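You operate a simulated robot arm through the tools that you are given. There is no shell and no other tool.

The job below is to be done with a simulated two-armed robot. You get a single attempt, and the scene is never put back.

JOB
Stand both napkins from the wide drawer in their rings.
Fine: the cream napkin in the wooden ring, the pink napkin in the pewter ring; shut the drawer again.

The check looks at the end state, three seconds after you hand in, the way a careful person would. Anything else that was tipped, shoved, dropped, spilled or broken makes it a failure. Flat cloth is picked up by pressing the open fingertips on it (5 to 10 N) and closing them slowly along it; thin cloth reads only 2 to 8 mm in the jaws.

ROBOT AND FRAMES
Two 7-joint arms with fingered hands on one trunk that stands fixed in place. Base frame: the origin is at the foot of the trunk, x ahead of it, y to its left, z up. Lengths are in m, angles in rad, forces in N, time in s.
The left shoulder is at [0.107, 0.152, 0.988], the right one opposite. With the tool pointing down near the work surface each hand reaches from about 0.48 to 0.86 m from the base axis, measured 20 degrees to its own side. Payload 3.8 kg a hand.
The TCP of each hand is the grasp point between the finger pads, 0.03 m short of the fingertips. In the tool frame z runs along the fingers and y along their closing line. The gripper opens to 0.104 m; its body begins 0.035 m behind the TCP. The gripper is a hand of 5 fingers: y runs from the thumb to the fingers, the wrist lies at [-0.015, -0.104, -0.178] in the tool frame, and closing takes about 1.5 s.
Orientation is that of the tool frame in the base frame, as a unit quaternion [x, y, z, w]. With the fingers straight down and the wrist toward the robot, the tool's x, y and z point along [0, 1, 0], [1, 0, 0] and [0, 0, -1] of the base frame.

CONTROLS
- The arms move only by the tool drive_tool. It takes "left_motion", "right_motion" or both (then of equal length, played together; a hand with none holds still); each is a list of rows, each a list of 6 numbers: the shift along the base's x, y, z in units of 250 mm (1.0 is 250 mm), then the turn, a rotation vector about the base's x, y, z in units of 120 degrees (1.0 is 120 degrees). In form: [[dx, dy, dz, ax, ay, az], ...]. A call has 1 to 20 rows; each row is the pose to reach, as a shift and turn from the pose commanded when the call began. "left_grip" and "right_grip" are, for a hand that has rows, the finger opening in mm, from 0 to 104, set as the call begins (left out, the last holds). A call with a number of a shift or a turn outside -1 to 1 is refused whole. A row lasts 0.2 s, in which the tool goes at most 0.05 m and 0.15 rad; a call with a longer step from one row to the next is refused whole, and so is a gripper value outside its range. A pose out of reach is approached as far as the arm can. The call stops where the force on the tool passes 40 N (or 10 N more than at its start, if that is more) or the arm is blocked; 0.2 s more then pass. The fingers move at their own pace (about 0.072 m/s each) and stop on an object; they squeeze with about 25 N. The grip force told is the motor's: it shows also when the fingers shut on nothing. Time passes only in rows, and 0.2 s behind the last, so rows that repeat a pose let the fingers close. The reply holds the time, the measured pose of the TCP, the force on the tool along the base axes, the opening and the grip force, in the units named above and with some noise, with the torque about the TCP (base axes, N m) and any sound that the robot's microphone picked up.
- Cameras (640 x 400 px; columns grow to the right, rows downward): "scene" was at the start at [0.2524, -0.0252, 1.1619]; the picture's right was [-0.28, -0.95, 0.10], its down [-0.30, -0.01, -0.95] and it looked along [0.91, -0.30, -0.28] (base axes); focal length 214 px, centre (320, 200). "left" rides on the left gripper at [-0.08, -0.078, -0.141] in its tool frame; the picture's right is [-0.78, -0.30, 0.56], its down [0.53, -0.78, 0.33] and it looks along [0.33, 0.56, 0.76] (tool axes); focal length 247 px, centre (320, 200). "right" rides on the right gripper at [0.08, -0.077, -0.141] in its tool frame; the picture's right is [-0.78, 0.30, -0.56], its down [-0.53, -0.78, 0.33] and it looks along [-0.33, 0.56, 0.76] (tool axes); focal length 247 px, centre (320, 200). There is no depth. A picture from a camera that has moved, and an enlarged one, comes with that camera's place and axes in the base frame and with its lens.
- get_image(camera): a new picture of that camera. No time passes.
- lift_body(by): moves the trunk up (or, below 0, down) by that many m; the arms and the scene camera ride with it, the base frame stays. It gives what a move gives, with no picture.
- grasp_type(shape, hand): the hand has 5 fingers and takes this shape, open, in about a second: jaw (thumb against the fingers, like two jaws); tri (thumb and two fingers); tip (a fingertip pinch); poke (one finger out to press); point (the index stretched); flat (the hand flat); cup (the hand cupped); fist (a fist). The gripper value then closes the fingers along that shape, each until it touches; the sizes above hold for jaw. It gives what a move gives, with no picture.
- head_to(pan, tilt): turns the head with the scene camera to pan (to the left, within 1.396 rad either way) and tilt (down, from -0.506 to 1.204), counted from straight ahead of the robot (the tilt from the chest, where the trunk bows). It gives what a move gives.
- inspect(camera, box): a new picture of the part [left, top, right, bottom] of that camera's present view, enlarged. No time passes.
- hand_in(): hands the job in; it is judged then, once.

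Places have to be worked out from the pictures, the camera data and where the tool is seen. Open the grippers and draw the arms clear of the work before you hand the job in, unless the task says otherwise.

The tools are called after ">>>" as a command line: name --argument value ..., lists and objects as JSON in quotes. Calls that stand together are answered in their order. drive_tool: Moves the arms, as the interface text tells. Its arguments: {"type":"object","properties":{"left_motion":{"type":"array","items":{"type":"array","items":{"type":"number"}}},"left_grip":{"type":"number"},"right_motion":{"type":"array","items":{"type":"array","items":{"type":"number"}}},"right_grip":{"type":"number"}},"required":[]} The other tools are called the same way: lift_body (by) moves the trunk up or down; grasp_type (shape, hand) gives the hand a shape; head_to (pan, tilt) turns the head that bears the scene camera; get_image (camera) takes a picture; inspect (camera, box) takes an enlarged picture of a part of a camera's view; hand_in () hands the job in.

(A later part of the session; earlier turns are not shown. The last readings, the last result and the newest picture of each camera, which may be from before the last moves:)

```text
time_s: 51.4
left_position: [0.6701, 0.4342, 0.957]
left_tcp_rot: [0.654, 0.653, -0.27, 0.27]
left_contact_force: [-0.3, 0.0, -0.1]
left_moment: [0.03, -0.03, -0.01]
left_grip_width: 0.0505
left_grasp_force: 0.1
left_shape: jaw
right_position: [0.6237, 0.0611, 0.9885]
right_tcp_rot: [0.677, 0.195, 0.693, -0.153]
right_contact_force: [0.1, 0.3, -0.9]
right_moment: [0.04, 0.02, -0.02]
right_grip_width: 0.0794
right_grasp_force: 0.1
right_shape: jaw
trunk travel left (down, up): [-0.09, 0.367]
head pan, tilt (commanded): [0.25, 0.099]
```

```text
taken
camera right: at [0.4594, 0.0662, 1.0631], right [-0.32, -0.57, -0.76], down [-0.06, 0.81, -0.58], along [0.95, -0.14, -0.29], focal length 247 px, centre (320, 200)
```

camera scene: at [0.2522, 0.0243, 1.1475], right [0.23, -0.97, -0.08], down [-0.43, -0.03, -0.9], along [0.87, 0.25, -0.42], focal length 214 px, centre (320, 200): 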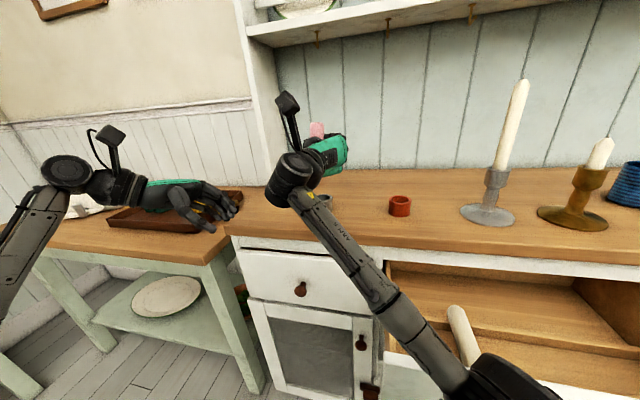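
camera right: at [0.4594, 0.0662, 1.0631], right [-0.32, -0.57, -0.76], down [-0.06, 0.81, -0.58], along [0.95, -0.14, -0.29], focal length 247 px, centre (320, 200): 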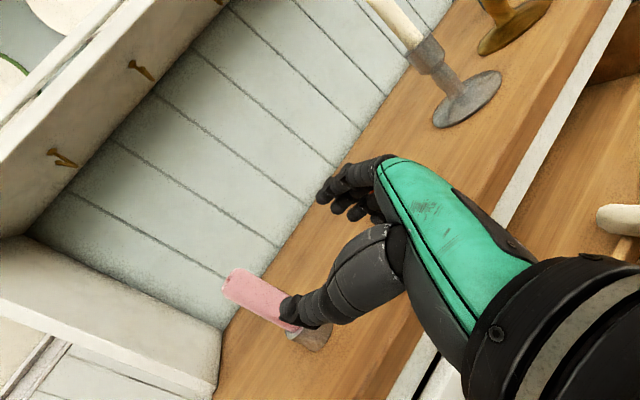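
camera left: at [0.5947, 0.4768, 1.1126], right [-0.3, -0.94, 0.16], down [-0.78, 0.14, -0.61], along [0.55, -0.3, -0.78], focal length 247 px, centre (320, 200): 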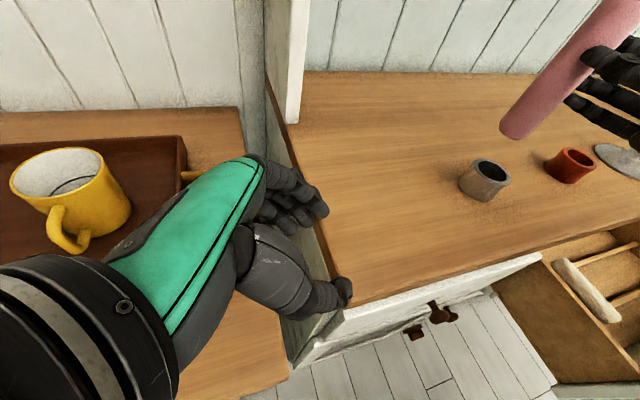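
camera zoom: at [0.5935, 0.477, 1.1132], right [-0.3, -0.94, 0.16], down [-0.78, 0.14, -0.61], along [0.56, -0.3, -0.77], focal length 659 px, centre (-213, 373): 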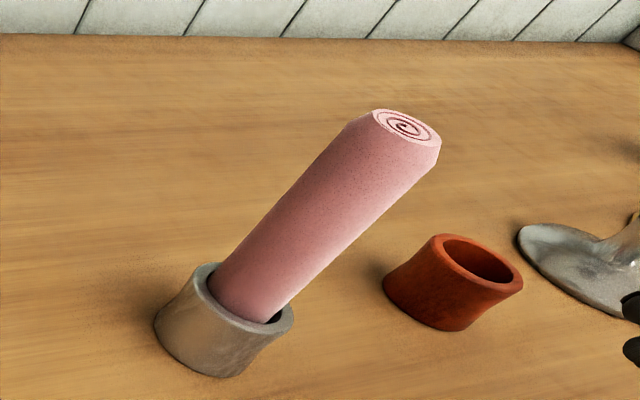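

The pink napkin stands upright in the pewter ring, and the wooden ring is undisturbed. Now I'll rotate the right hand back to fingers-down (wrist toward robot), retreating up and to the right, before fetching the cream one.

>>> drive_tool --right_motion '[[-0.06, -0.02, 0.06, 0, 0, 0], [-0.12, -0.05, 0.12, -0.052, 0.03, 0.03], [-0.18, -0.1, 0.18, -0.104, 0.06, 0.06], [-0.22, -0.15, 0.24, -0.156, 0.09, 0.09], [-0.26, -0.2, 0.3, -0.208, 0.12, 0.12], [-0.3, -0.26, 0.34, -0.26, 0.15, 0.15], [-0.33, -0.32, 0.386, -0.312, 0.18, 0.18], [-0.36, -0.38, 0.386, -0.364, 0.21, 0.21], [-0.39, -0.44, 0.386, -0.416, 0.24, 0.24], [-0.42, -0.5, 0.386, -0.468, 0.27, 0.27], [-0.44, -0.56, 0.386, -0.52, 0.3, 0.3], [-0.46, -0.62, 0.386, -0.572, 0.33, 0.33], [-0.46, -0.67, 0.386, -0.624, 0.36, 0.36], [-0.46, -0.706, 0.386, -0.6744, 0.3893, 0.3893]]' --right_grip 75

>>> get_image --camera "left"

>>> get_image --camera "right"

```text
time_s: 54.4
left_position: [0.6701, 0.434, 0.9561]
left_tcp_rot: [0.654, 0.653, -0.27, 0.271]
left_contact_force: [0.0, 0.1, 0.2]
left_moment: [0.01, -0.01, 0.01]
left_grip_width: 0.0503
left_grasp_force: 0.1
left_shape: jaw
right_position: [0.6478, -0.0879, 1.0097]
right_tcp_rot: [0.704, 0.71, 0.0, 0.0]
right_contact_force: [-0.6, -0.1, 0.1]
right_moment: [0.01, 0.0, 0.0]
right_grip_width: 0.075
right_grasp_force: 0.1
right_shape: jaw
right hand out of reach, approached as far as the arm can: row 8, 9, 10, 11, 12, 13, 14
trunk travel left (down, up): [-0.09, 0.367]
head pan, tilt (commanded): [0.25, 0.099]
```

```text
taken
camera left: at [0.5939, 0.4771, 1.1129], right [-0.3, -0.94, 0.16], down [-0.78, 0.14, -0.61], along [0.56, -0.3, -0.77], focal length 247 px, centre (320, 200)
```

left: 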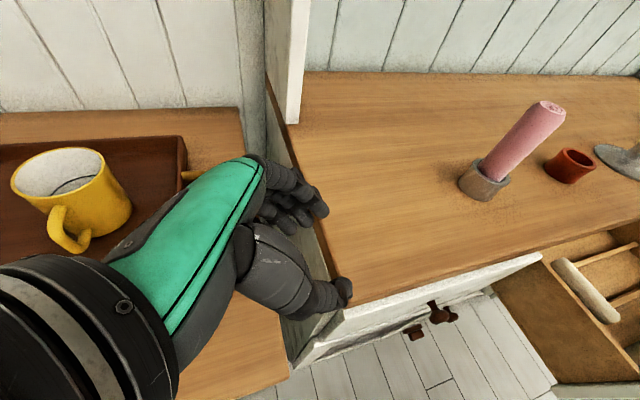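

```text
taken
camera right: at [0.5696, -0.0088, 1.1515], right [0.3, -0.77, 0.56], down [-0.77, -0.54, -0.33], along [0.56, -0.33, -0.76], focal length 247 px, centre (320, 200)
```

right: 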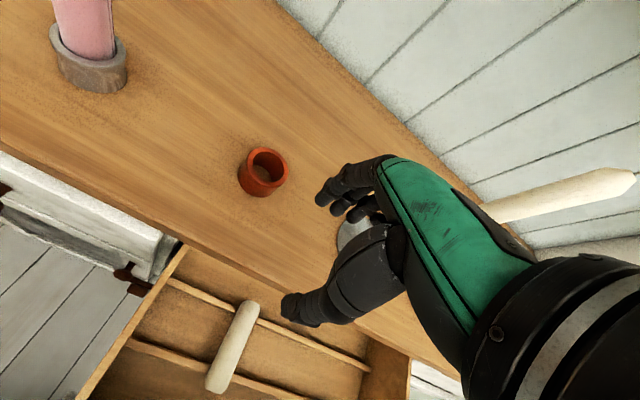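

The arm could not reach the commanded point in its present posture (it sits at [0.648, -0.088, 1.010], clear of everything), but the orientation is right. I'll yaw it back +90° while shifting back toward the robot and up slightly.

>>> drive_tool --right_motion '[[-0.02, -0.02, 0.04, 0, 0, 0.068], [-0.05, -0.04, 0.08, 0, 0, 0.136], [-0.08, -0.06, 0.12, 0, 0, 0.204], [-0.12, -0.08, 0.14, 0, 0, 0.272], [-0.16, -0.1, 0.16, 0, 0, 0.34], [-0.2, -0.12, 0.16, 0, 0, 0.408], [-0.24, -0.14, 0.16, 0, 0, 0.476], [-0.28, -0.16, 0.16, 0, 0, 0.544], [-0.32, -0.18, 0.16, 0, 0, 0.612], [-0.36, -0.2, 0.16, 0, 0, 0.68], [-0.4, -0.22, 0.16, 0, 0, 0.748]]' --right_grip 72

>>> get_image --camera "right"

>>> get_image --camera "scene"

```text
time_s: 57.0
left_position: [0.6727, 0.4347, 0.9537]
left_tcp_rot: [0.653, 0.654, -0.272, 0.27]
left_contact_force: [0.0, -0.1, -0.9]
left_moment: [-0.04, -0.02, -0.07]
left_grip_width: 0.0504
left_grasp_force: 0.3
left_shape: jaw
right_position: [0.5578, -0.1956, 1.0354]
right_tcp_rot: [0.038, 0.998, 0.047, -0.016]
right_contact_force: [1.0, 0.0, -0.5]
right_moment: [0.05, 0.01, 0.03]
right_grip_width: 0.0721
right_grasp_force: 0.1
right_shape: jaw
right hand out of reach, approached as far as the arm can: row 1, 2, 3, 4, 5, 6, 7, 8, 9, 10, 11
trunk travel left (down, up): [-0.09, 0.367]
head pan, tilt (commanded): [0.25, 0.099]
stopped in row 11 (right hand): the arm was blocked; the commanded pose is now the measured one
```

```text
taken
camera right: at [0.4754, -0.2808, 1.1723], right [0.81, 0.18, 0.55], down [0.46, -0.78, -0.42], along [0.35, 0.6, -0.72], focal length 247 px, centre (320, 200)
```

right: 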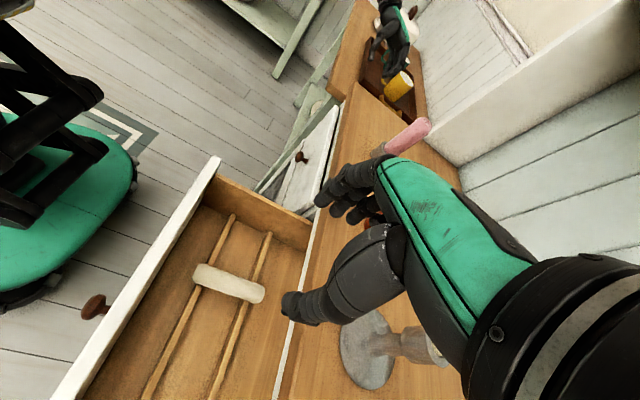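

```text
taken
camera scene: at [0.2569, 0.0087, 1.1837], right [0.07, -1.0, -0.03], down [-0.04, 0.02, -1.0], along [1.0, 0.07, -0.04], focal length 214 px, centre (320, 200)
```

scene: 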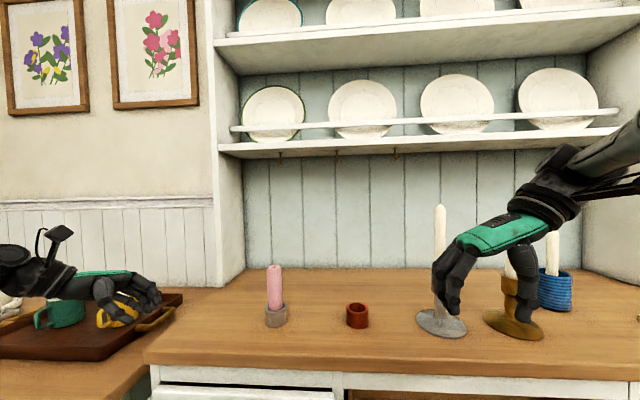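

The arm was blocked: the scene camera shifted, so the right upper arm or elbow is probably pressing on the head. Pewter ring, pink napkin and candlesticks are all still in place. I'll move the right hand gently to the right, away from the head, to unfold the elbow.

>>> drive_tool --right_motion '[[0, -0.08, 0.0, 0, 0, 0], [0, -0.16, 0.0, 0, 0, 0], [0, -0.24, 0.0, 0, 0, 0], [0, -0.32, 0.0, 0, 0, 0], [0, -0.4, 0.0, 0, 0, 0], [0, -0.48, 0.0, 0, 0, 0]]' --right_grip 72

>>> get_image --camera "scene"

>>> get_image --camera "right"

>>> get_image --camera "left"

```text
time_s: 58.4
left_position: [0.6699, 0.4327, 0.9569]
left_tcp_rot: [0.654, 0.653, -0.27, 0.271]
left_contact_force: [0.0, 0.7, -0.6]
left_moment: [0.0, 0.04, 0.0]
left_grip_width: 0.0504
left_grasp_force: 0.1
left_shape: jaw
right_position: [0.5523, -0.3172, 1.0406]
right_tcp_rot: [0.035, 0.998, 0.047, -0.01]
right_contact_force: [0.7, 0.0, -0.1]
right_moment: [0.0, -0.02, -0.02]
right_grip_width: 0.0721
right_grasp_force: 0.1
right_shape: jaw
trunk travel left (down, up): [-0.09, 0.367]
head pan, tilt (commanded): [0.25, 0.099]
```

```text
taken
camera scene: at [0.2522, 0.0234, 1.1477], right [0.23, -0.97, -0.09], down [-0.43, -0.02, -0.9], along [0.87, 0.25, -0.42], focal length 214 px, centre (320, 200)
```

scene: 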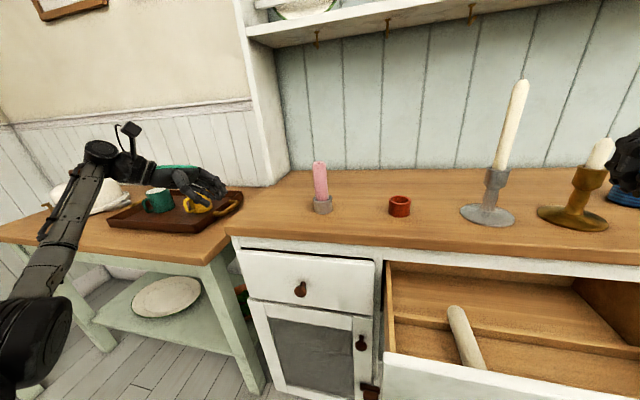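

```text
taken
camera right: at [0.4688, -0.4019, 1.1768], right [0.8, 0.19, 0.56], down [0.47, -0.78, -0.42], along [0.36, 0.6, -0.71], focal length 247 px, centre (320, 200)
```

right: 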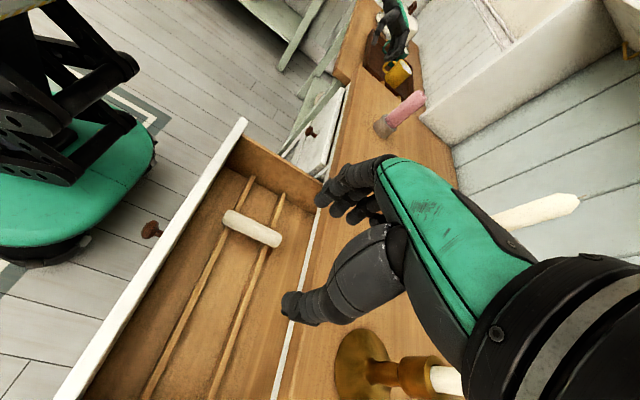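

```text
taken
camera left: at [0.5936, 0.4762, 1.1138], right [-0.3, -0.94, 0.15], down [-0.78, 0.14, -0.61], along [0.56, -0.3, -0.77], focal length 247 px, centre (320, 200)
```

left: 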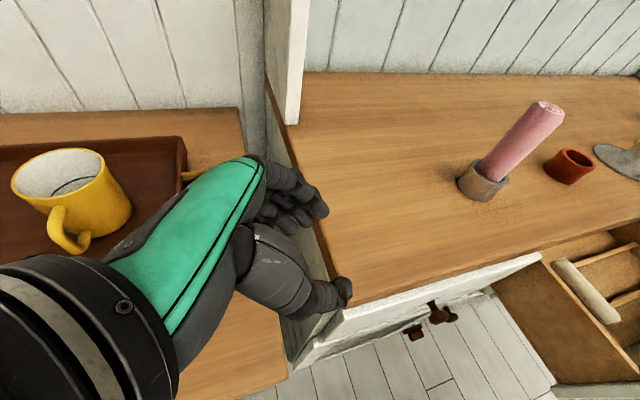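

The head is free again and all objects are undisturbed. I'll look to the right with the scene camera to see the right arm's posture before continuing.

>>> head_to --pan -0.6 --tilt 0.45

>>> get_image --camera "scene"

```text
time_s: 59.6
left_position: [0.6708, 0.4343, 0.9574]
left_tcp_rot: [0.653, 0.653, -0.271, 0.271]
left_contact_force: [0.3, -0.6, 1.1]
left_moment: [0.01, -0.01, 0.01]
left_grip_width: 0.0503
left_grasp_force: 0.0
left_shape: jaw
right_position: [0.5504, -0.3165, 1.0422]
right_tcp_rot: [0.034, 0.998, 0.047, -0.01]
right_contact_force: [-1.0, 0.0, 0.9]
right_moment: [0.0, 0.02, -0.02]
right_grip_width: 0.0718
right_grasp_force: 0.0
right_shape: jaw
trunk travel left (down, up): [-0.09, 0.367]
head pan, tilt (commanded): [-0.6, 0.45]
```

```text
taken
camera scene: at [0.2285, -0.0504, 1.1216], right [-0.53, -0.83, 0.19], down [-0.65, 0.25, -0.72], along [0.55, -0.51, -0.66], focal length 214 px, centre (320, 200)
```

scene: 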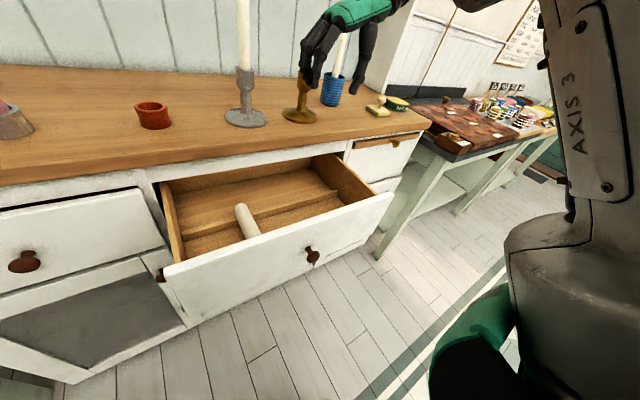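

The right upper arm ("AXIS 3") stands upright right beside the head: an elbow-up posture that I want to undo. I'll bring the right hand back toward its starting place (up and to the right, wrist toward robot) and check.

>>> drive_tool --right_motion '[[-0.02, -0.06, 0.06, -0.0039, 0.0025, -0.0652], [-0.05, -0.12, 0.12, -0.0077, 0.005, -0.1304], [-0.08, -0.18, 0.18, -0.0116, 0.0075, -0.1956], [-0.12, -0.24, 0.25, -0.0154, 0.01, -0.2608], [-0.16, -0.3, 0.32, -0.0193, 0.0125, -0.326], [-0.2, -0.36, 0.4, -0.0231, 0.015, -0.3911], [-0.24, -0.4, 0.48, -0.027, 0.0175, -0.4563], [-0.28, -0.4, 0.56, -0.0308, 0.02, -0.5215], [-0.32, -0.4, 0.64, -0.0347, 0.0225, -0.5867], [-0.35, -0.4, 0.71, -0.0385, 0.025, -0.6519], [-0.37, -0.4, 0.776, -0.0424, 0.0275, -0.7171]]' --right_grip 72

>>> get_image --camera "scene"

>>> get_image --camera "right"

```text
time_s: 62.0
left_position: [0.6694, 0.4342, 0.9574]
left_tcp_rot: [0.653, 0.653, -0.271, 0.27]
left_contact_force: [0.1, -1.0, 0.1]
left_moment: [-0.01, -0.04, 0.0]
left_grip_width: 0.0503
left_grasp_force: 0.1
left_shape: jaw
right_position: [0.4591, -0.417, 1.238]
right_tcp_rot: [0.709, 0.706, -0.001, 0.0]
right_contact_force: [0.0, -1.1, -0.5]
right_moment: [-0.01, 0.02, 0.01]
right_grip_width: 0.0718
right_grasp_force: 0.0
right_shape: jaw
trunk travel left (down, up): [-0.09, 0.367]
head pan, tilt (commanded): [-0.6, 0.45]
```

```text
taken
camera scene: at [0.2282, -0.0502, 1.1217], right [-0.53, -0.83, 0.19], down [-0.65, 0.25, -0.72], along [0.55, -0.51, -0.66], focal length 214 px, centre (320, 200)
```

scene: 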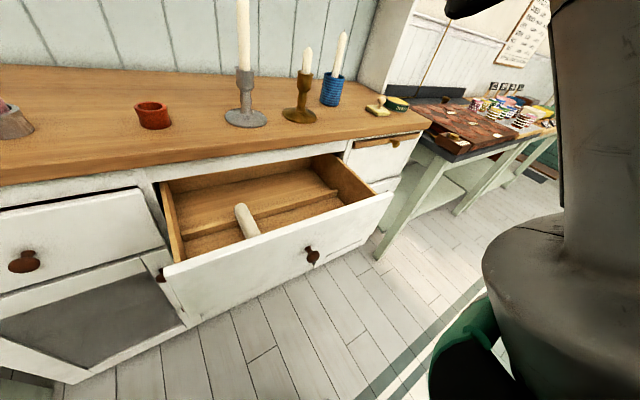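

```text
taken
camera right: at [0.3816, -0.3363, 1.3794], right [0.29, -0.78, 0.56], down [-0.78, -0.53, -0.33], along [0.55, -0.34, -0.76], focal length 247 px, centre (320, 200)
```

right: 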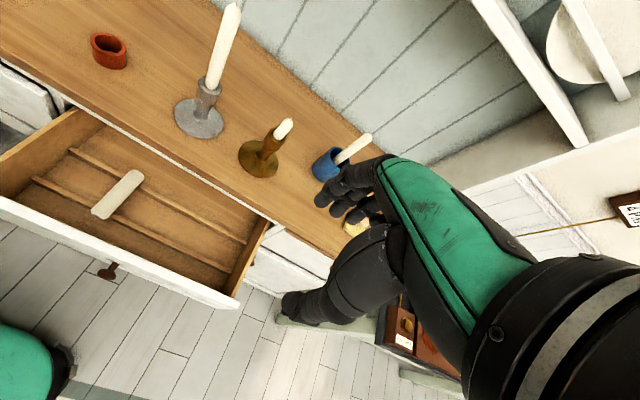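

The right arm is still elbow-up, so I'd rather fetch the cream napkin with the left arm (mirror of the proven procedure), and keep the right arm aside. First I bring the left hand back and up, to fingers-down with wrist toward the robot.

>>> drive_tool --left_motion '[[-0.1, 0.0, 0.06, 0.03, 0, 0], [-0.2, -0.03, 0.14, 0.08, 0, 0], [-0.3, -0.08, 0.24, 0.13, 0, 0], [-0.4, -0.16, 0.34, 0.18, 0, 0], [-0.5, -0.26, 0.44, 0.23, 0, 0], [-0.6, -0.36, 0.54, 0.28, 0, 0], [-0.7, -0.46, 0.64, 0.33, 0, 0], [-0.77, -0.55, 0.72, 0.375, 0, 0], [-0.8, -0.6, 0.77, 0.375, 0, 0]]' --left_grip 72

>>> get_image --camera "left"

```text
time_s: 64.0
left_position: [0.4696, 0.2829, 1.1529]
left_tcp_rot: [0.707, 0.708, 0.0, -0.001]
left_contact_force: [1.1, 0.2, -0.7]
left_moment: [0.01, 0.01, 0.02]
left_grip_width: 0.0715
left_grasp_force: 0.1
left_shape: jaw
right_position: [0.4587, -0.4167, 1.2369]
right_tcp_rot: [0.707, 0.707, -0.001, -0.001]
right_contact_force: [-1.0, 0.8, 0.2]
right_moment: [-0.01, 0.01, 0.01]
right_grip_width: 0.0719
right_grasp_force: 0.0
right_shape: jaw
trunk travel left (down, up): [-0.09, 0.367]
head pan, tilt (commanded): [-0.6, 0.45]
```

```text
taken
camera left: at [0.3929, 0.2029, 1.2926], right [-0.3, -0.78, -0.56], down [-0.78, 0.53, -0.33], along [0.56, 0.33, -0.76], focal length 247 px, centre (320, 200)
```

left: 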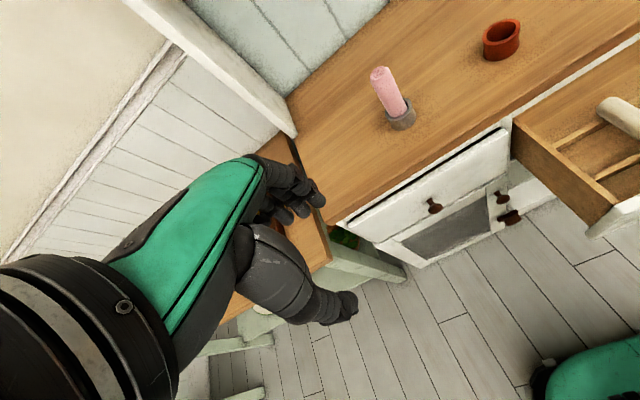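

Left hand is in the canonical pose. Now I yaw it -90° (thumb/wrist to the left) while moving to [0.51, 0.08, 1.10].

>>> drive_tool --left_motion '[[0.01, -0.06, -0.02, 0, 0, -0.068], [0.03, -0.13, -0.04, 0, 0, -0.136], [0.05, -0.2, -0.06, 0, 0, -0.204], [0.07, -0.28, -0.08, 0, 0, -0.272], [0.09, -0.36, -0.1, 0, 0, -0.34], [0.11, -0.44, -0.12, 0, 0, -0.408], [0.13, -0.52, -0.14, 0, 0, -0.476], [0.15, -0.6, -0.16, 0, 0, -0.544], [0.16, -0.68, -0.18, 0, 0, -0.612], [0.16, -0.75, -0.2, 0, 0, -0.68], [0.16, -0.81, -0.2, 0, 0, -0.748]]' --left_grip 72

>>> get_image --camera "left"

```text
time_s: 66.4
left_position: [0.5109, 0.0818, 1.1006]
left_tcp_rot: [1.0, 0.001, 0.0, 0.0]
left_contact_force: [-1.0, -0.3, 0.7]
left_moment: [-0.02, 0.01, -0.01]
left_grip_width: 0.0715
left_grasp_force: 0.0
left_shape: jaw
right_position: [0.4584, -0.418, 1.2375]
right_tcp_rot: [0.708, 0.707, 0.0, -0.001]
right_contact_force: [1.0, -0.6, -0.3]
right_moment: [0.01, 0.04, 0.0]
right_grip_width: 0.0719
right_grasp_force: 0.1
right_shape: jaw
trunk travel left (down, up): [-0.09, 0.367]
head pan, tilt (commanded): [-0.6, 0.45]
```

```text
taken
camera left: at [0.4322, 0.1597, 1.2412], right [-0.78, 0.29, -0.56], down [0.53, 0.78, -0.33], along [0.34, -0.56, -0.76], focal length 247 px, centre (320, 200)
```

left: 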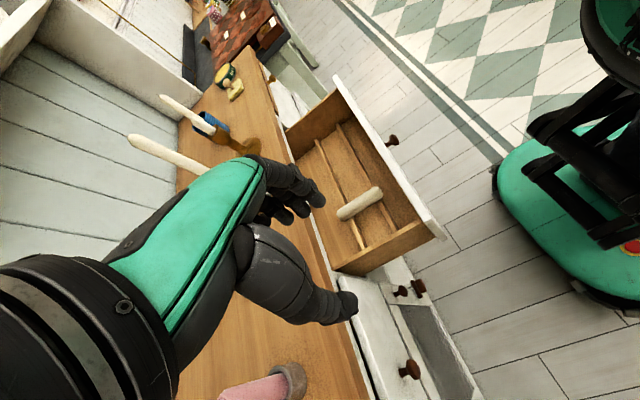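

All good. Moving the left hand over the cream roll, to about 20 cm above it.

>>> drive_tool --left_motion '[[0.014, -0.1, -0.05, 0, 0, 0], [0.028, -0.2, -0.1, 0, 0, 0], [0.042, -0.3, -0.16, 0, 0, 0], [0.056, -0.4, -0.22, 0, 0, 0], [0.07, -0.5, -0.29, 0, 0, 0], [0.084, -0.6, -0.37, 0, 0, 0], [0.098, -0.7, -0.45, 0, 0, 0], [0.112, -0.8, -0.53, 0, 0, 0], [0.126, -0.9, -0.61, 0, 0, 0], [0.136, -0.98, -0.68, 0, 0, 0]]' --left_grip 72

>>> get_image --camera "left"

>>> get_image --camera "right"

>>> get_image --camera "scene"

```text
time_s: 68.6
left_position: [0.5416, -0.1648, 0.9277]
left_tcp_rot: [1.0, 0.001, 0.0, 0.0]
left_contact_force: [-0.2, -0.5, -0.2]
left_moment: [-0.03, -0.04, -0.02]
left_grip_width: 0.0715
left_grasp_force: 0.0
left_shape: jaw
right_position: [0.4588, -0.4163, 1.2375]
right_tcp_rot: [0.708, 0.707, 0.0, -0.001]
right_contact_force: [0.4, -1.2, 0.9]
right_moment: [-0.02, 0.01, -0.01]
right_grip_width: 0.0719
right_grasp_force: 0.1
right_shape: jaw
trunk travel left (down, up): [-0.09, 0.367]
head pan, tilt (commanded): [-0.6, 0.45]
```

```text
taken
camera left: at [0.4635, -0.0875, 1.0693], right [-0.78, 0.29, -0.56], down [0.53, 0.78, -0.33], along [0.34, -0.55, -0.76], focal length 247 px, centre (320, 200)
```

left: 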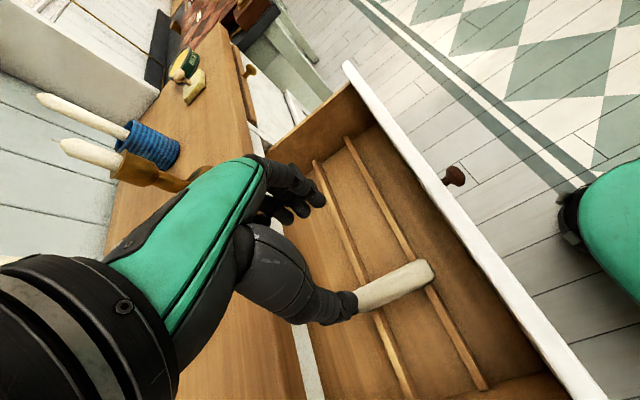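

```text
taken
camera right: at [0.3821, -0.3379, 1.3785], right [0.3, -0.78, 0.56], down [-0.78, -0.53, -0.33], along [0.55, -0.33, -0.76], focal length 247 px, centre (320, 200)
```

right: 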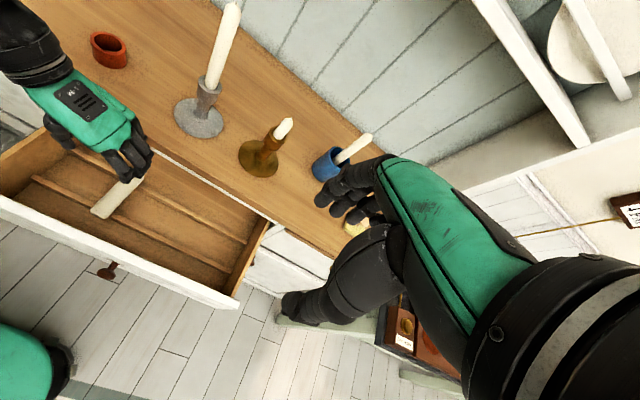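

```text
taken
camera scene: at [0.2286, -0.0512, 1.1215], right [-0.53, -0.83, 0.19], down [-0.65, 0.25, -0.72], along [0.55, -0.51, -0.66], focal length 214 px, centre (320, 200)
```

scene: 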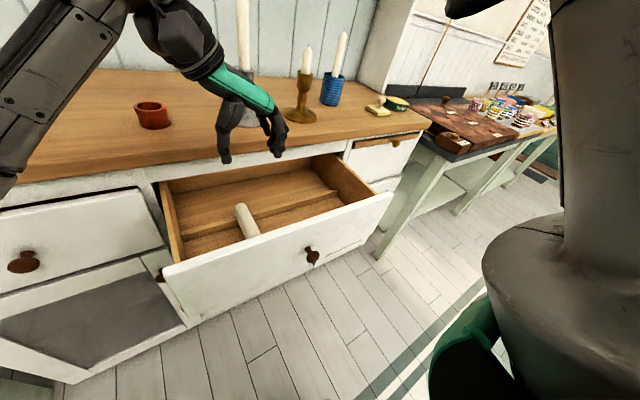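

The left hand is over the cream roll; I'll enlarge the view to refine its lateral position before descending.

>>> inspect --camera "left" --box '[320, 230, 480, 330]'

>>> inspect --camera "right" --box '[40, 120, 200, 220]'

```text
4.00 times, centred on (400, 280) of left
camera zoom: at [0.4635, -0.0875, 1.0693], right [-0.78, 0.29, -0.56], down [0.53, 0.78, -0.33], along [0.34, -0.55, -0.76], focal length 988 px, centre (0, -120)
```

zoom: 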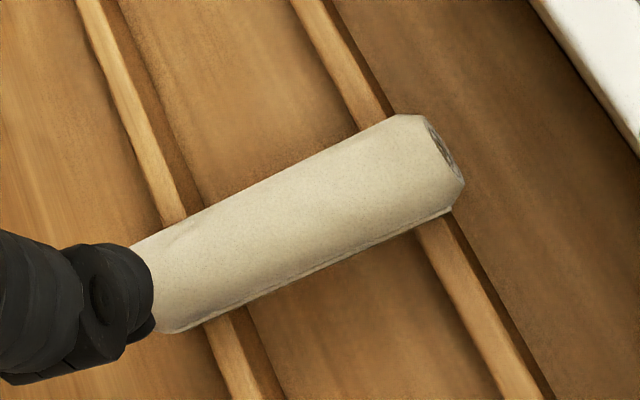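

```text
4.00 times, centred on (120, 170) of right
camera zoom: at [0.3821, -0.3379, 1.3785], right [0.3, -0.78, 0.56], down [-0.78, -0.53, -0.33], along [0.55, -0.33, -0.76], focal length 988 px, centre (1120, 320)
```

zoom: 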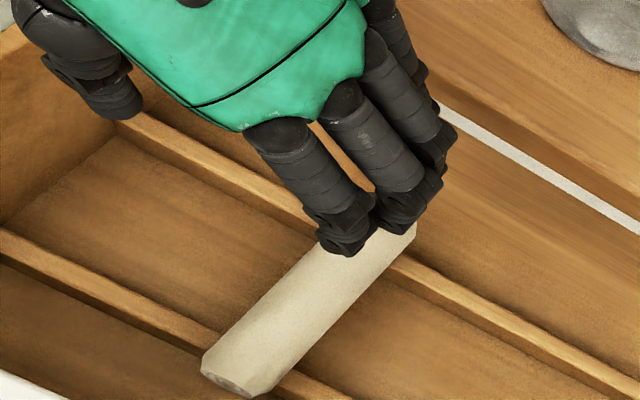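

Cream roll axis is at y≈-0.161 with its near end at x≈0.512. I'll descend straight to z≈0.717 with the fingers open around it.

>>> drive_tool --left_motion '[[0.008, 0.012, -0.12, 0, 0, 0], [0.008, 0.012, -0.24, 0, 0, 0], [0.008, 0.012, -0.36, 0, 0, 0], [0.008, 0.012, -0.48, 0, 0, 0], [0.008, 0.012, -0.58, 0, 0, 0], [0.008, 0.012, -0.67, 0, 0, 0], [0.008, 0.012, -0.75, 0, 0, 0], [0.008, 0.012, -0.81, 0, 0, 0], [0.008, 0.012, -0.844, 0, 0, 0]]' --left_grip 72

>>> get_image --camera "left"

>>> inspect --camera "right" --box '[0, 80, 256, 240]'

```text
time_s: 70.6
left_position: [0.5466, -0.1629, 0.7177]
left_tcp_rot: [1.0, 0.002, 0.0, 0.0]
left_contact_force: [-0.4, -0.2, 0.1]
left_moment: [-0.03, 0.0, 0.01]
left_grip_width: 0.0716
left_grasp_force: 0.0
left_shape: jaw
right_position: [0.4583, -0.4172, 1.237]
right_tcp_rot: [0.708, 0.706, -0.001, 0.0]
right_contact_force: [0.5, 0.3, -0.2]
right_moment: [-0.01, 0.01, -0.01]
right_grip_width: 0.0719
right_grasp_force: 0.0
right_shape: jaw
trunk travel left (down, up): [-0.09, 0.367]
head pan, tilt (commanded): [-0.6, 0.45]
```

```text
taken
camera left: at [0.4676, -0.0842, 0.86], right [-0.78, 0.29, -0.56], down [0.53, 0.78, -0.33], along [0.34, -0.55, -0.76], focal length 247 px, centre (320, 200)
```

left: 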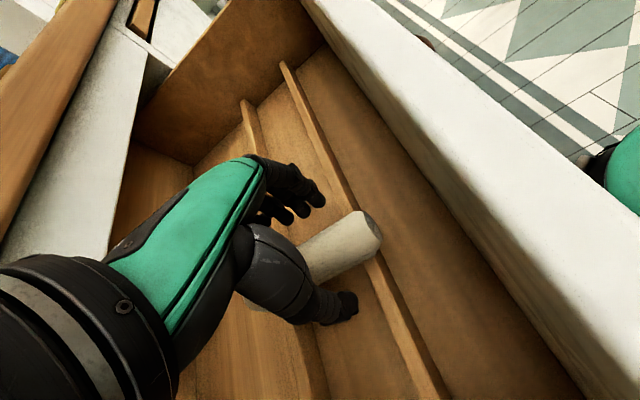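

```text
2.50 times, centred on (128, 160) of right
camera zoom: at [0.3819, -0.3372, 1.3788], right [0.3, -0.78, 0.56], down [-0.78, -0.53, -0.33], along [0.55, -0.34, -0.76], focal length 617 px, centre (800, 300)
```

zoom: 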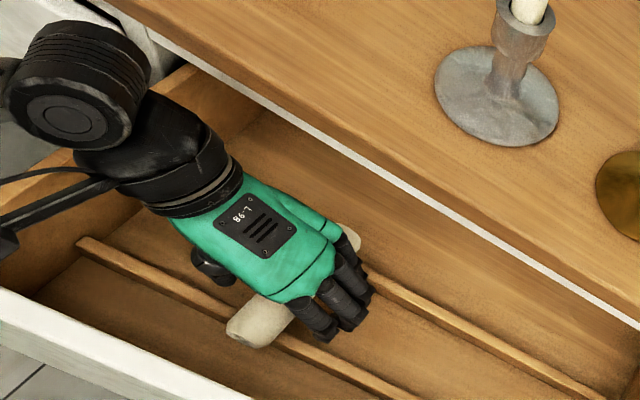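

The cream roll lies between thumb and fingers with no contact. I'll close the left hand.

>>> drive_tool --left_motion '[[0, 0, 0, 0, 0, 0], [0, 0, 0, 0, 0, 0], [0, 0, 0, 0, 0, 0], [0, 0, 0, 0, 0, 0], [0, 0, 0, 0, 0, 0], [0, 0, 0, 0, 0, 0], [0, 0, 0, 0, 0, 0]]' --left_grip 15

>>> get_image --camera "left"

```text
time_s: 72.2
left_position: [0.5472, -0.1616, 0.7205]
left_tcp_rot: [1.0, 0.002, 0.001, 0.0]
left_contact_force: [-0.5, 0.2, 0.0]
left_moment: [0.03, 0.04, -0.04]
left_grip_width: 0.0266
left_grasp_force: 24.9
left_shape: jaw
right_position: [0.4589, -0.4175, 1.2377]
right_tcp_rot: [0.708, 0.706, 0.0, -0.001]
right_contact_force: [0.5, 0.5, -0.3]
right_moment: [0.02, 0.02, 0.01]
right_grip_width: 0.0719
right_grasp_force: 0.1
right_shape: jaw
trunk travel left (down, up): [-0.09, 0.367]
head pan, tilt (commanded): [-0.6, 0.45]
```

```text
taken
camera left: at [0.4675, -0.0842, 0.8605], right [-0.78, 0.29, -0.56], down [0.53, 0.78, -0.33], along [0.34, -0.56, -0.76], focal length 247 px, centre (320, 200)
```

left: 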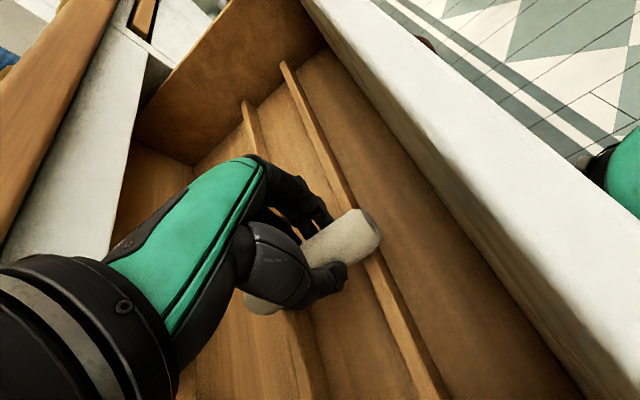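

The cream roll is gripped (26.6 mm, 25 N). Lifting with a small backward shift, as before.

>>> drive_tool --left_motion '[[0, 0, 0.06, 0, 0, 0], [-0.05, 0, 0.14, 0, 0, 0], [-0.12, 0, 0.22, 0, 0, 0], [-0.14, 0, 0.34, 0, 0, 0], [-0.14, 0, 0.46, 0, 0, 0], [-0.14, 0, 0.58, 0, 0, 0], [-0.14, 0, 0.7, 0, 0, 0], [-0.14, 0, 0.82, 0, 0, 0], [-0.14, 0.02, 0.94, 0, 0, 0]]' --left_grip 15

>>> get_image --camera "left"

>>> get_image --camera "scene"

```text
time_s: 74.2
left_position: [0.5112, -0.1564, 0.9508]
left_tcp_rot: [1.0, 0.001, 0.0, 0.0]
left_contact_force: [0.3, 0.0, -0.1]
left_moment: [-0.01, -0.02, 0.02]
left_grip_width: 0.0262
left_grasp_force: 25.7
left_shape: jaw
right_position: [0.4583, -0.4183, 1.2376]
right_tcp_rot: [0.707, 0.707, 0.0, -0.001]
right_contact_force: [0.4, -0.9, 0.1]
right_moment: [-0.01, -0.01, 0.01]
right_grip_width: 0.0722
right_grasp_force: 0.1
right_shape: jaw
trunk travel left (down, up): [-0.09, 0.367]
head pan, tilt (commanded): [-0.6, 0.45]
```

```text
taken
camera left: at [0.4323, -0.0788, 1.0921], right [-0.78, 0.29, -0.56], down [0.53, 0.78, -0.33], along [0.34, -0.55, -0.76], focal length 247 px, centre (320, 200)
```

left: 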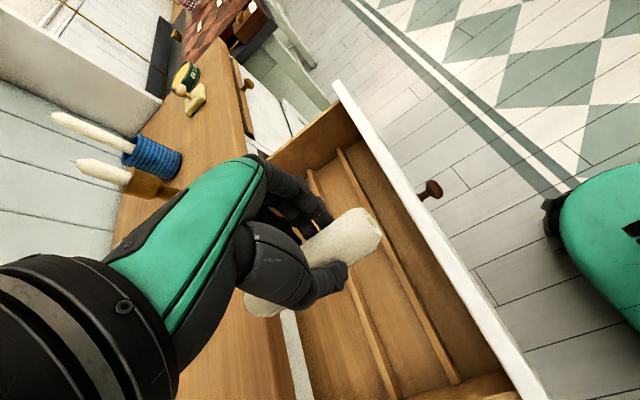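

```text
taken
camera scene: at [0.2281, -0.0506, 1.1217], right [-0.53, -0.83, 0.19], down [-0.65, 0.25, -0.72], along [0.55, -0.51, -0.66], focal length 214 px, centre (320, 200)
```

scene: 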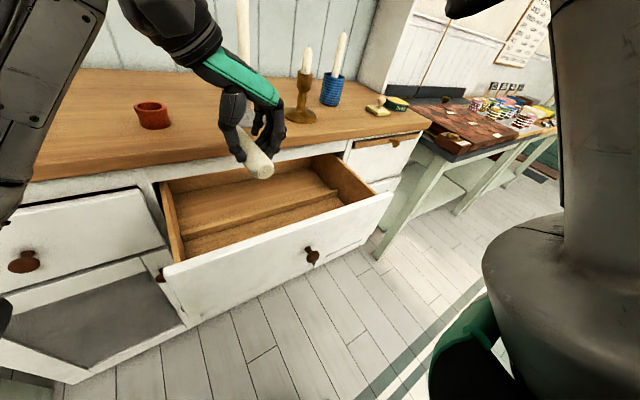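

The cream roll is up and the drawer is empty. I'll retrace my way to [0.51, 0.08, 1.10], holding the roll.

>>> drive_tool --left_motion '[[0, 0.08, 0.1, 0, 0, 0], [0, 0.16, 0.2, 0, 0, 0], [0, 0.25, 0.3, 0, 0, 0], [0, 0.34, 0.38, 0, 0, 0], [0, 0.44, 0.44, 0, 0, 0], [0, 0.54, 0.5, 0, 0, 0], [0, 0.64, 0.55, 0, 0, 0], [0, 0.74, 0.6, 0, 0, 0], [0, 0.84, 0.6, 0, 0, 0], [0, 0.944, 0.6, 0, 0, 0]]' --left_grip 15

>>> get_image --camera "left"

```text
time_s: 76.4
left_position: [0.5105, 0.08, 1.102]
left_tcp_rot: [1.0, 0.001, -0.001, 0.0]
left_contact_force: [0.2, 0.9, -0.5]
left_moment: [0.0, 0.02, 0.02]
left_grip_width: 0.0265
left_grasp_force: 24.7
left_shape: jaw
right_position: [0.4584, -0.4154, 1.2381]
right_tcp_rot: [0.708, 0.706, 0.0, 0.0]
right_contact_force: [0.0, 0.4, 0.0]
right_moment: [0.0, 0.03, -0.01]
right_grip_width: 0.0717
right_grasp_force: 0.0
right_shape: jaw
trunk travel left (down, up): [-0.09, 0.367]
head pan, tilt (commanded): [-0.6, 0.45]
```

```text
taken
camera left: at [0.432, 0.1585, 1.2425], right [-0.78, 0.29, -0.56], down [0.53, 0.78, -0.33], along [0.34, -0.56, -0.76], focal length 247 px, centre (320, 200)
```

left: 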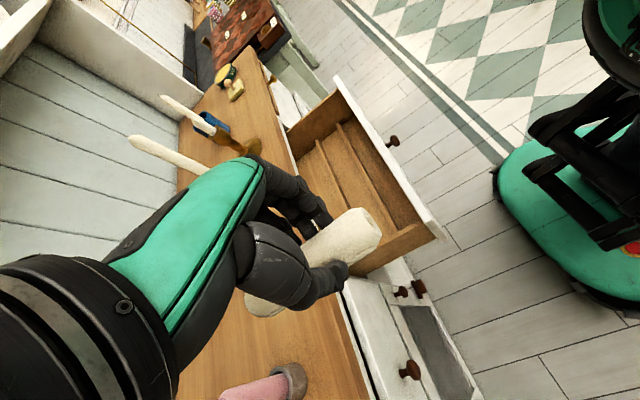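

Now yaw the left hand +90° back to wrist-toward-robot near [0.50, 0.152, 1.08].

>>> drive_tool --left_motion '[[0, 0.03, -0.01, 0, 0, 0.068], [-0.005, 0.06, -0.02, 0, 0, 0.136], [-0.01, 0.09, -0.03, 0, 0, 0.204], [-0.015, 0.12, -0.04, 0, 0, 0.272], [-0.02, 0.15, -0.05, 0, 0, 0.34], [-0.025, 0.18, -0.06, 0, 0, 0.408], [-0.03, 0.21, -0.07, 0, 0, 0.476], [-0.035, 0.24, -0.08, 0, 0, 0.544], [-0.04, 0.265, -0.085, 0, 0, 0.612], [-0.045, 0.28, -0.09, 0, 0, 0.68], [-0.05, 0.288, -0.09, 0, 0, 0.748]]' --left_grip 15

>>> get_image --camera "left"

```text
time_s: 78.8
left_position: [0.4969, 0.1534, 1.0804]
left_tcp_rot: [0.706, 0.709, 0.0, 0.0]
left_contact_force: [-0.6, 0.6, -0.1]
left_moment: [-0.02, 0.01, 0.01]
left_grip_width: 0.0262
left_grasp_force: 25.0
left_shape: jaw
right_position: [0.4575, -0.4164, 1.2371]
right_tcp_rot: [0.707, 0.707, -0.001, 0.0]
right_contact_force: [-0.1, -0.1, -1.4]
right_moment: [-0.02, -0.01, 0.0]
right_grip_width: 0.0717
right_grasp_force: 0.1
right_shape: jaw
trunk travel left (down, up): [-0.09, 0.367]
head pan, tilt (commanded): [-0.6, 0.45]
```

```text
taken
camera left: at [0.4217, 0.0728, 1.2215], right [-0.29, -0.78, -0.56], down [-0.78, 0.53, -0.33], along [0.56, 0.34, -0.76], focal length 247 px, centre (320, 200)
```

left: 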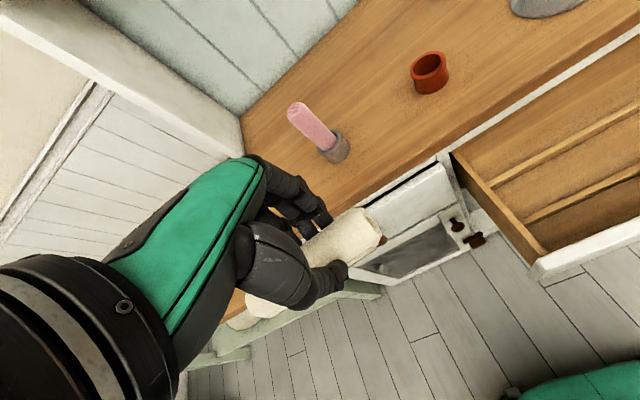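

Holding well. Now the mirrored turn: bring the cream roll upright (far end down), fingers pointing forward-right 30°, moving in front of the wooden ring.

>>> drive_tool --left_motion '[[0.02, -0.05, 0.02, -0.052, -0.03, 0.03], [0.05, -0.1, 0.04, -0.104, -0.06, 0.06], [0.08, -0.16, 0.06, -0.156, -0.09, 0.09], [0.12, -0.22, 0.06, -0.208, -0.12, 0.12], [0.16, -0.28, 0.06, -0.26, -0.15, 0.15], [0.2, -0.34, 0.06, -0.312, -0.18, 0.18], [0.24, -0.4, 0.06, -0.364, -0.21, 0.21], [0.28, -0.46, 0.06, -0.416, -0.24, 0.24], [0.32, -0.52, 0.06, -0.468, -0.27, 0.27], [0.36, -0.58, 0.06, -0.52, -0.3, 0.3], [0.4, -0.64, 0.06, -0.572, -0.33, 0.33], [0.44, -0.7, 0.06, -0.624, -0.36, 0.36], [0.48, -0.75, 0.06, -0.6744, -0.3893, 0.3893]]' --left_grip 15

>>> get_image --camera "left"

>>> get_image --camera "right"

>>> get_image --camera "scene"

```text
time_s: 81.6
left_position: [0.6197, -0.0372, 1.0963]
left_tcp_rot: [0.183, 0.683, -0.182, 0.683]
left_contact_force: [-0.2, 0.4, 1.2]
left_moment: [0.0, 0.05, -0.01]
left_grip_width: 0.0259
left_grasp_force: 24.4
left_shape: jaw
right_position: [0.4596, -0.417, 1.2362]
right_tcp_rot: [0.708, 0.707, 0.0, 0.0]
right_contact_force: [-0.8, -0.2, 0.3]
right_moment: [-0.03, 0.0, -0.01]
right_grip_width: 0.0721
right_grasp_force: 0.1
right_shape: jaw
trunk travel left (down, up): [-0.09, 0.367]
head pan, tilt (commanded): [-0.6, 0.45]
```

```text
taken
camera left: at [0.4596, -0.0342, 1.1756], right [0.33, -0.53, 0.78], down [-0.1, -0.84, -0.53], along [0.94, 0.1, -0.33], focal length 247 px, centre (320, 200)
```

left: 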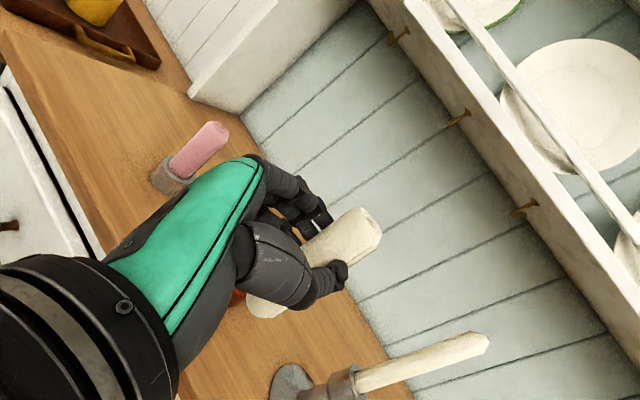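

```text
taken
camera right: at [0.3821, -0.3379, 1.3786], right [0.3, -0.78, 0.56], down [-0.78, -0.53, -0.33], along [0.55, -0.33, -0.76], focal length 247 px, centre (320, 200)
```

right: 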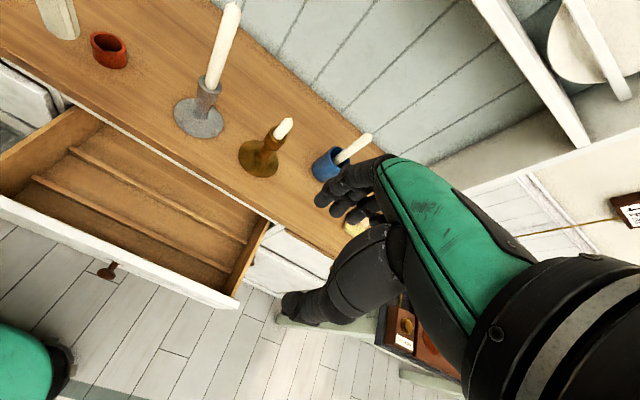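

```text
taken
camera scene: at [0.2286, -0.0512, 1.1215], right [-0.53, -0.83, 0.19], down [-0.65, 0.25, -0.72], along [0.55, -0.51, -0.66], focal length 214 px, centre (320, 200)
```

scene: 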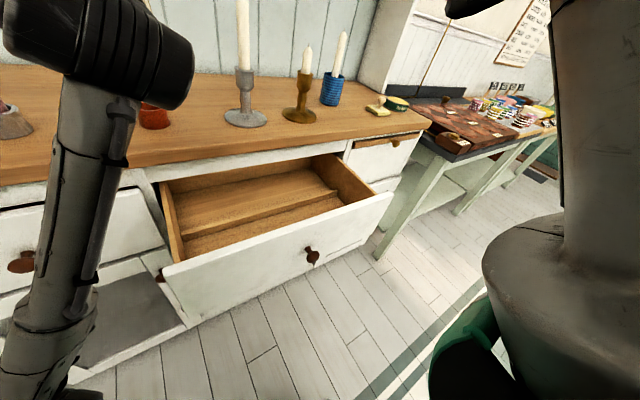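

The cream roll is upright in front of the wooden ring. I'll bring the right hand in with a 45° tilt so its camera can watch the wooden ring from the right, staying in front of the counter edge.

>>> drive_tool --right_motion '[[0.02, 0.0, -0.1, 0.0375, 0, 0], [0.05, 0.04, -0.2, 0.075, 0, 0], [0.08, 0.1, -0.3, 0.1125, 0, 0], [0.12, 0.17, -0.4, 0.15, 0, 0], [0.16, 0.25, -0.5, 0.1875, 0, 0], [0.2, 0.33, -0.6, 0.225, 0, 0], [0.24, 0.41, -0.7, 0.2625, 0, 0], [0.28, 0.49, -0.8, 0.3, 0, 0], [0.32, 0.57, -0.9, 0.3375, 0, 0], [0.352, 0.64, -0.98, 0.375, 0, 0]]' --right_grip 50

>>> get_image --camera "right"

>>> get_image --camera "scene"

```text
time_s: 83.8
left_position: [0.6198, -0.0361, 1.0965]
left_tcp_rot: [0.183, 0.683, -0.182, 0.683]
left_contact_force: [0.4, 0.4, 0.3]
left_moment: [-0.02, 0.01, -0.02]
left_grip_width: 0.0263
left_grasp_force: 25.0
left_shape: jaw
right_position: [0.5495, -0.2555, 0.9923]
right_tcp_rot: [0.653, 0.653, 0.27, -0.271]
right_contact_force: [0.2, -1.0, 0.4]
right_moment: [0.0, -0.01, 0.0]
right_grip_width: 0.0504
right_grasp_force: 0.0
right_shape: jaw
right hand out of reach, approached as far as the arm can: row 6
trunk travel left (down, up): [-0.09, 0.367]
head pan, tilt (commanded): [-0.6, 0.45]
```

```text
taken
camera right: at [0.4727, -0.2988, 1.1494], right [0.3, -0.94, -0.16], down [-0.78, -0.14, -0.61], along [0.55, 0.3, -0.78], focal length 247 px, centre (320, 200)
```

right: 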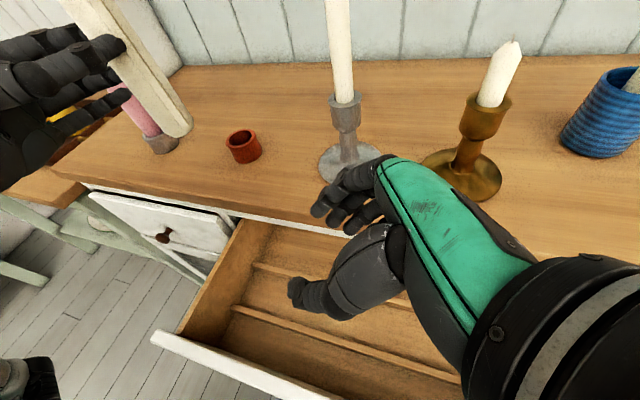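

```text
taken
camera scene: at [0.2283, -0.0503, 1.1216], right [-0.53, -0.83, 0.19], down [-0.65, 0.25, -0.72], along [0.55, -0.51, -0.66], focal length 214 px, centre (320, 200)
```

scene: 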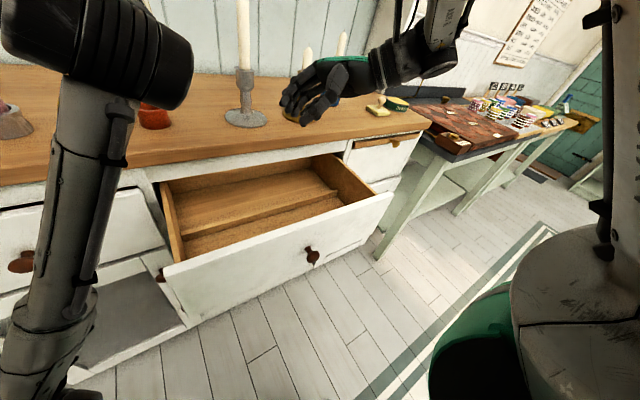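

Excellent side view: wooden ring and the cream roll's lower end are both visible. I'll move the left hand forward over the wooden ring, roll bottom about 4–5 cm above its rim.

>>> drive_tool --left_motion '[[0.08, 0.012, 0, 0, 0, 0], [0.16, 0.024, -0.04, 0, 0, 0], [0.24, 0.036, -0.08, 0, 0, 0], [0.3, 0.048, -0.12, 0, 0, 0], [0.35, 0.06, -0.16, 0, 0, 0], [0.385, 0.064, -0.2, 0, 0, 0], [0.385, 0.064, -0.2, 0, 0, 0]]' --left_grip 15

>>> get_image --camera "right"

>>> inspect --camera "right" --box '[160, 50, 320, 150]'

>>> inspect --camera "right" --box '[190, 100, 290, 162]'

>>> get_image --camera "left"

```text
time_s: 85.4
left_position: [0.7139, -0.0198, 1.0461]
left_tcp_rot: [0.182, 0.684, -0.182, 0.683]
left_contact_force: [-0.1, -1.0, 0.0]
left_moment: [0.01, -0.01, -0.01]
left_grip_width: 0.0263
left_grasp_force: 25.1
left_shape: jaw
right_position: [0.5499, -0.2555, 0.9922]
right_tcp_rot: [0.654, 0.653, 0.27, -0.271]
right_contact_force: [0.0, 0.3, -1.4]
right_moment: [0.0, -0.02, 0.03]
right_grip_width: 0.0502
right_grasp_force: 0.0
right_shape: jaw
trunk travel left (down, up): [-0.09, 0.367]
head pan, tilt (commanded): [-0.6, 0.45]
```

```text
taken
camera right: at [0.4727, -0.2997, 1.1493], right [0.3, -0.94, -0.16], down [-0.78, -0.14, -0.61], along [0.55, 0.3, -0.78], focal length 247 px, centre (320, 200)
```

right: 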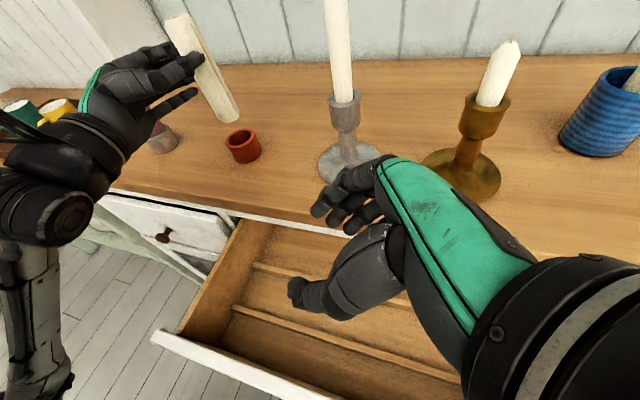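

```text
4.00 times, centred on (240, 100) of right
camera zoom: at [0.4727, -0.2997, 1.1493], right [0.3, -0.94, -0.16], down [-0.78, -0.14, -0.61], along [0.55, 0.3, -0.78], focal length 988 px, centre (640, 600)
```

zoom: 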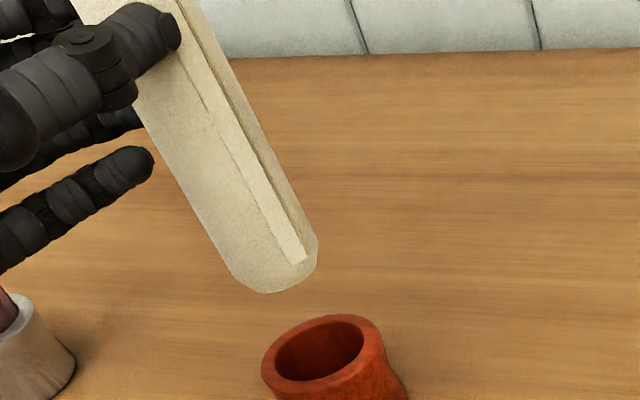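

```text
6.40 times, centred on (240, 131) of right
camera zoom: at [0.4727, -0.2997, 1.1493], right [0.3, -0.94, -0.16], down [-0.78, -0.14, -0.61], along [0.55, 0.3, -0.78], focal length 1581 px, centre (832, 642)
```

zoom: 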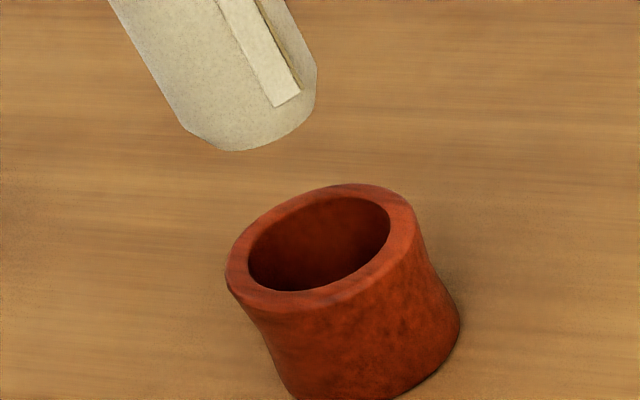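

```text
taken
camera left: at [0.5545, -0.0159, 1.1252], right [0.33, -0.53, 0.78], down [-0.1, -0.84, -0.54], along [0.94, 0.1, -0.33], focal length 247 px, centre (320, 200)
```

left: 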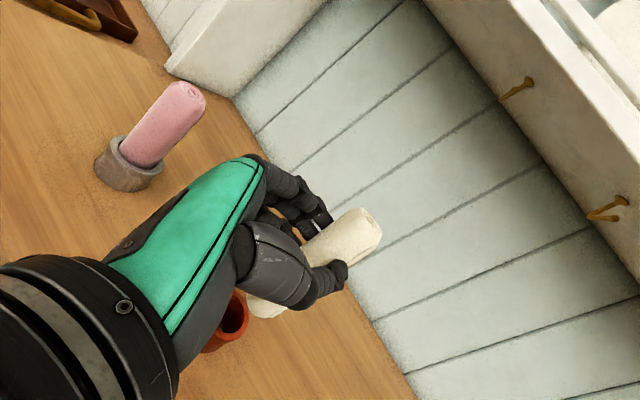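

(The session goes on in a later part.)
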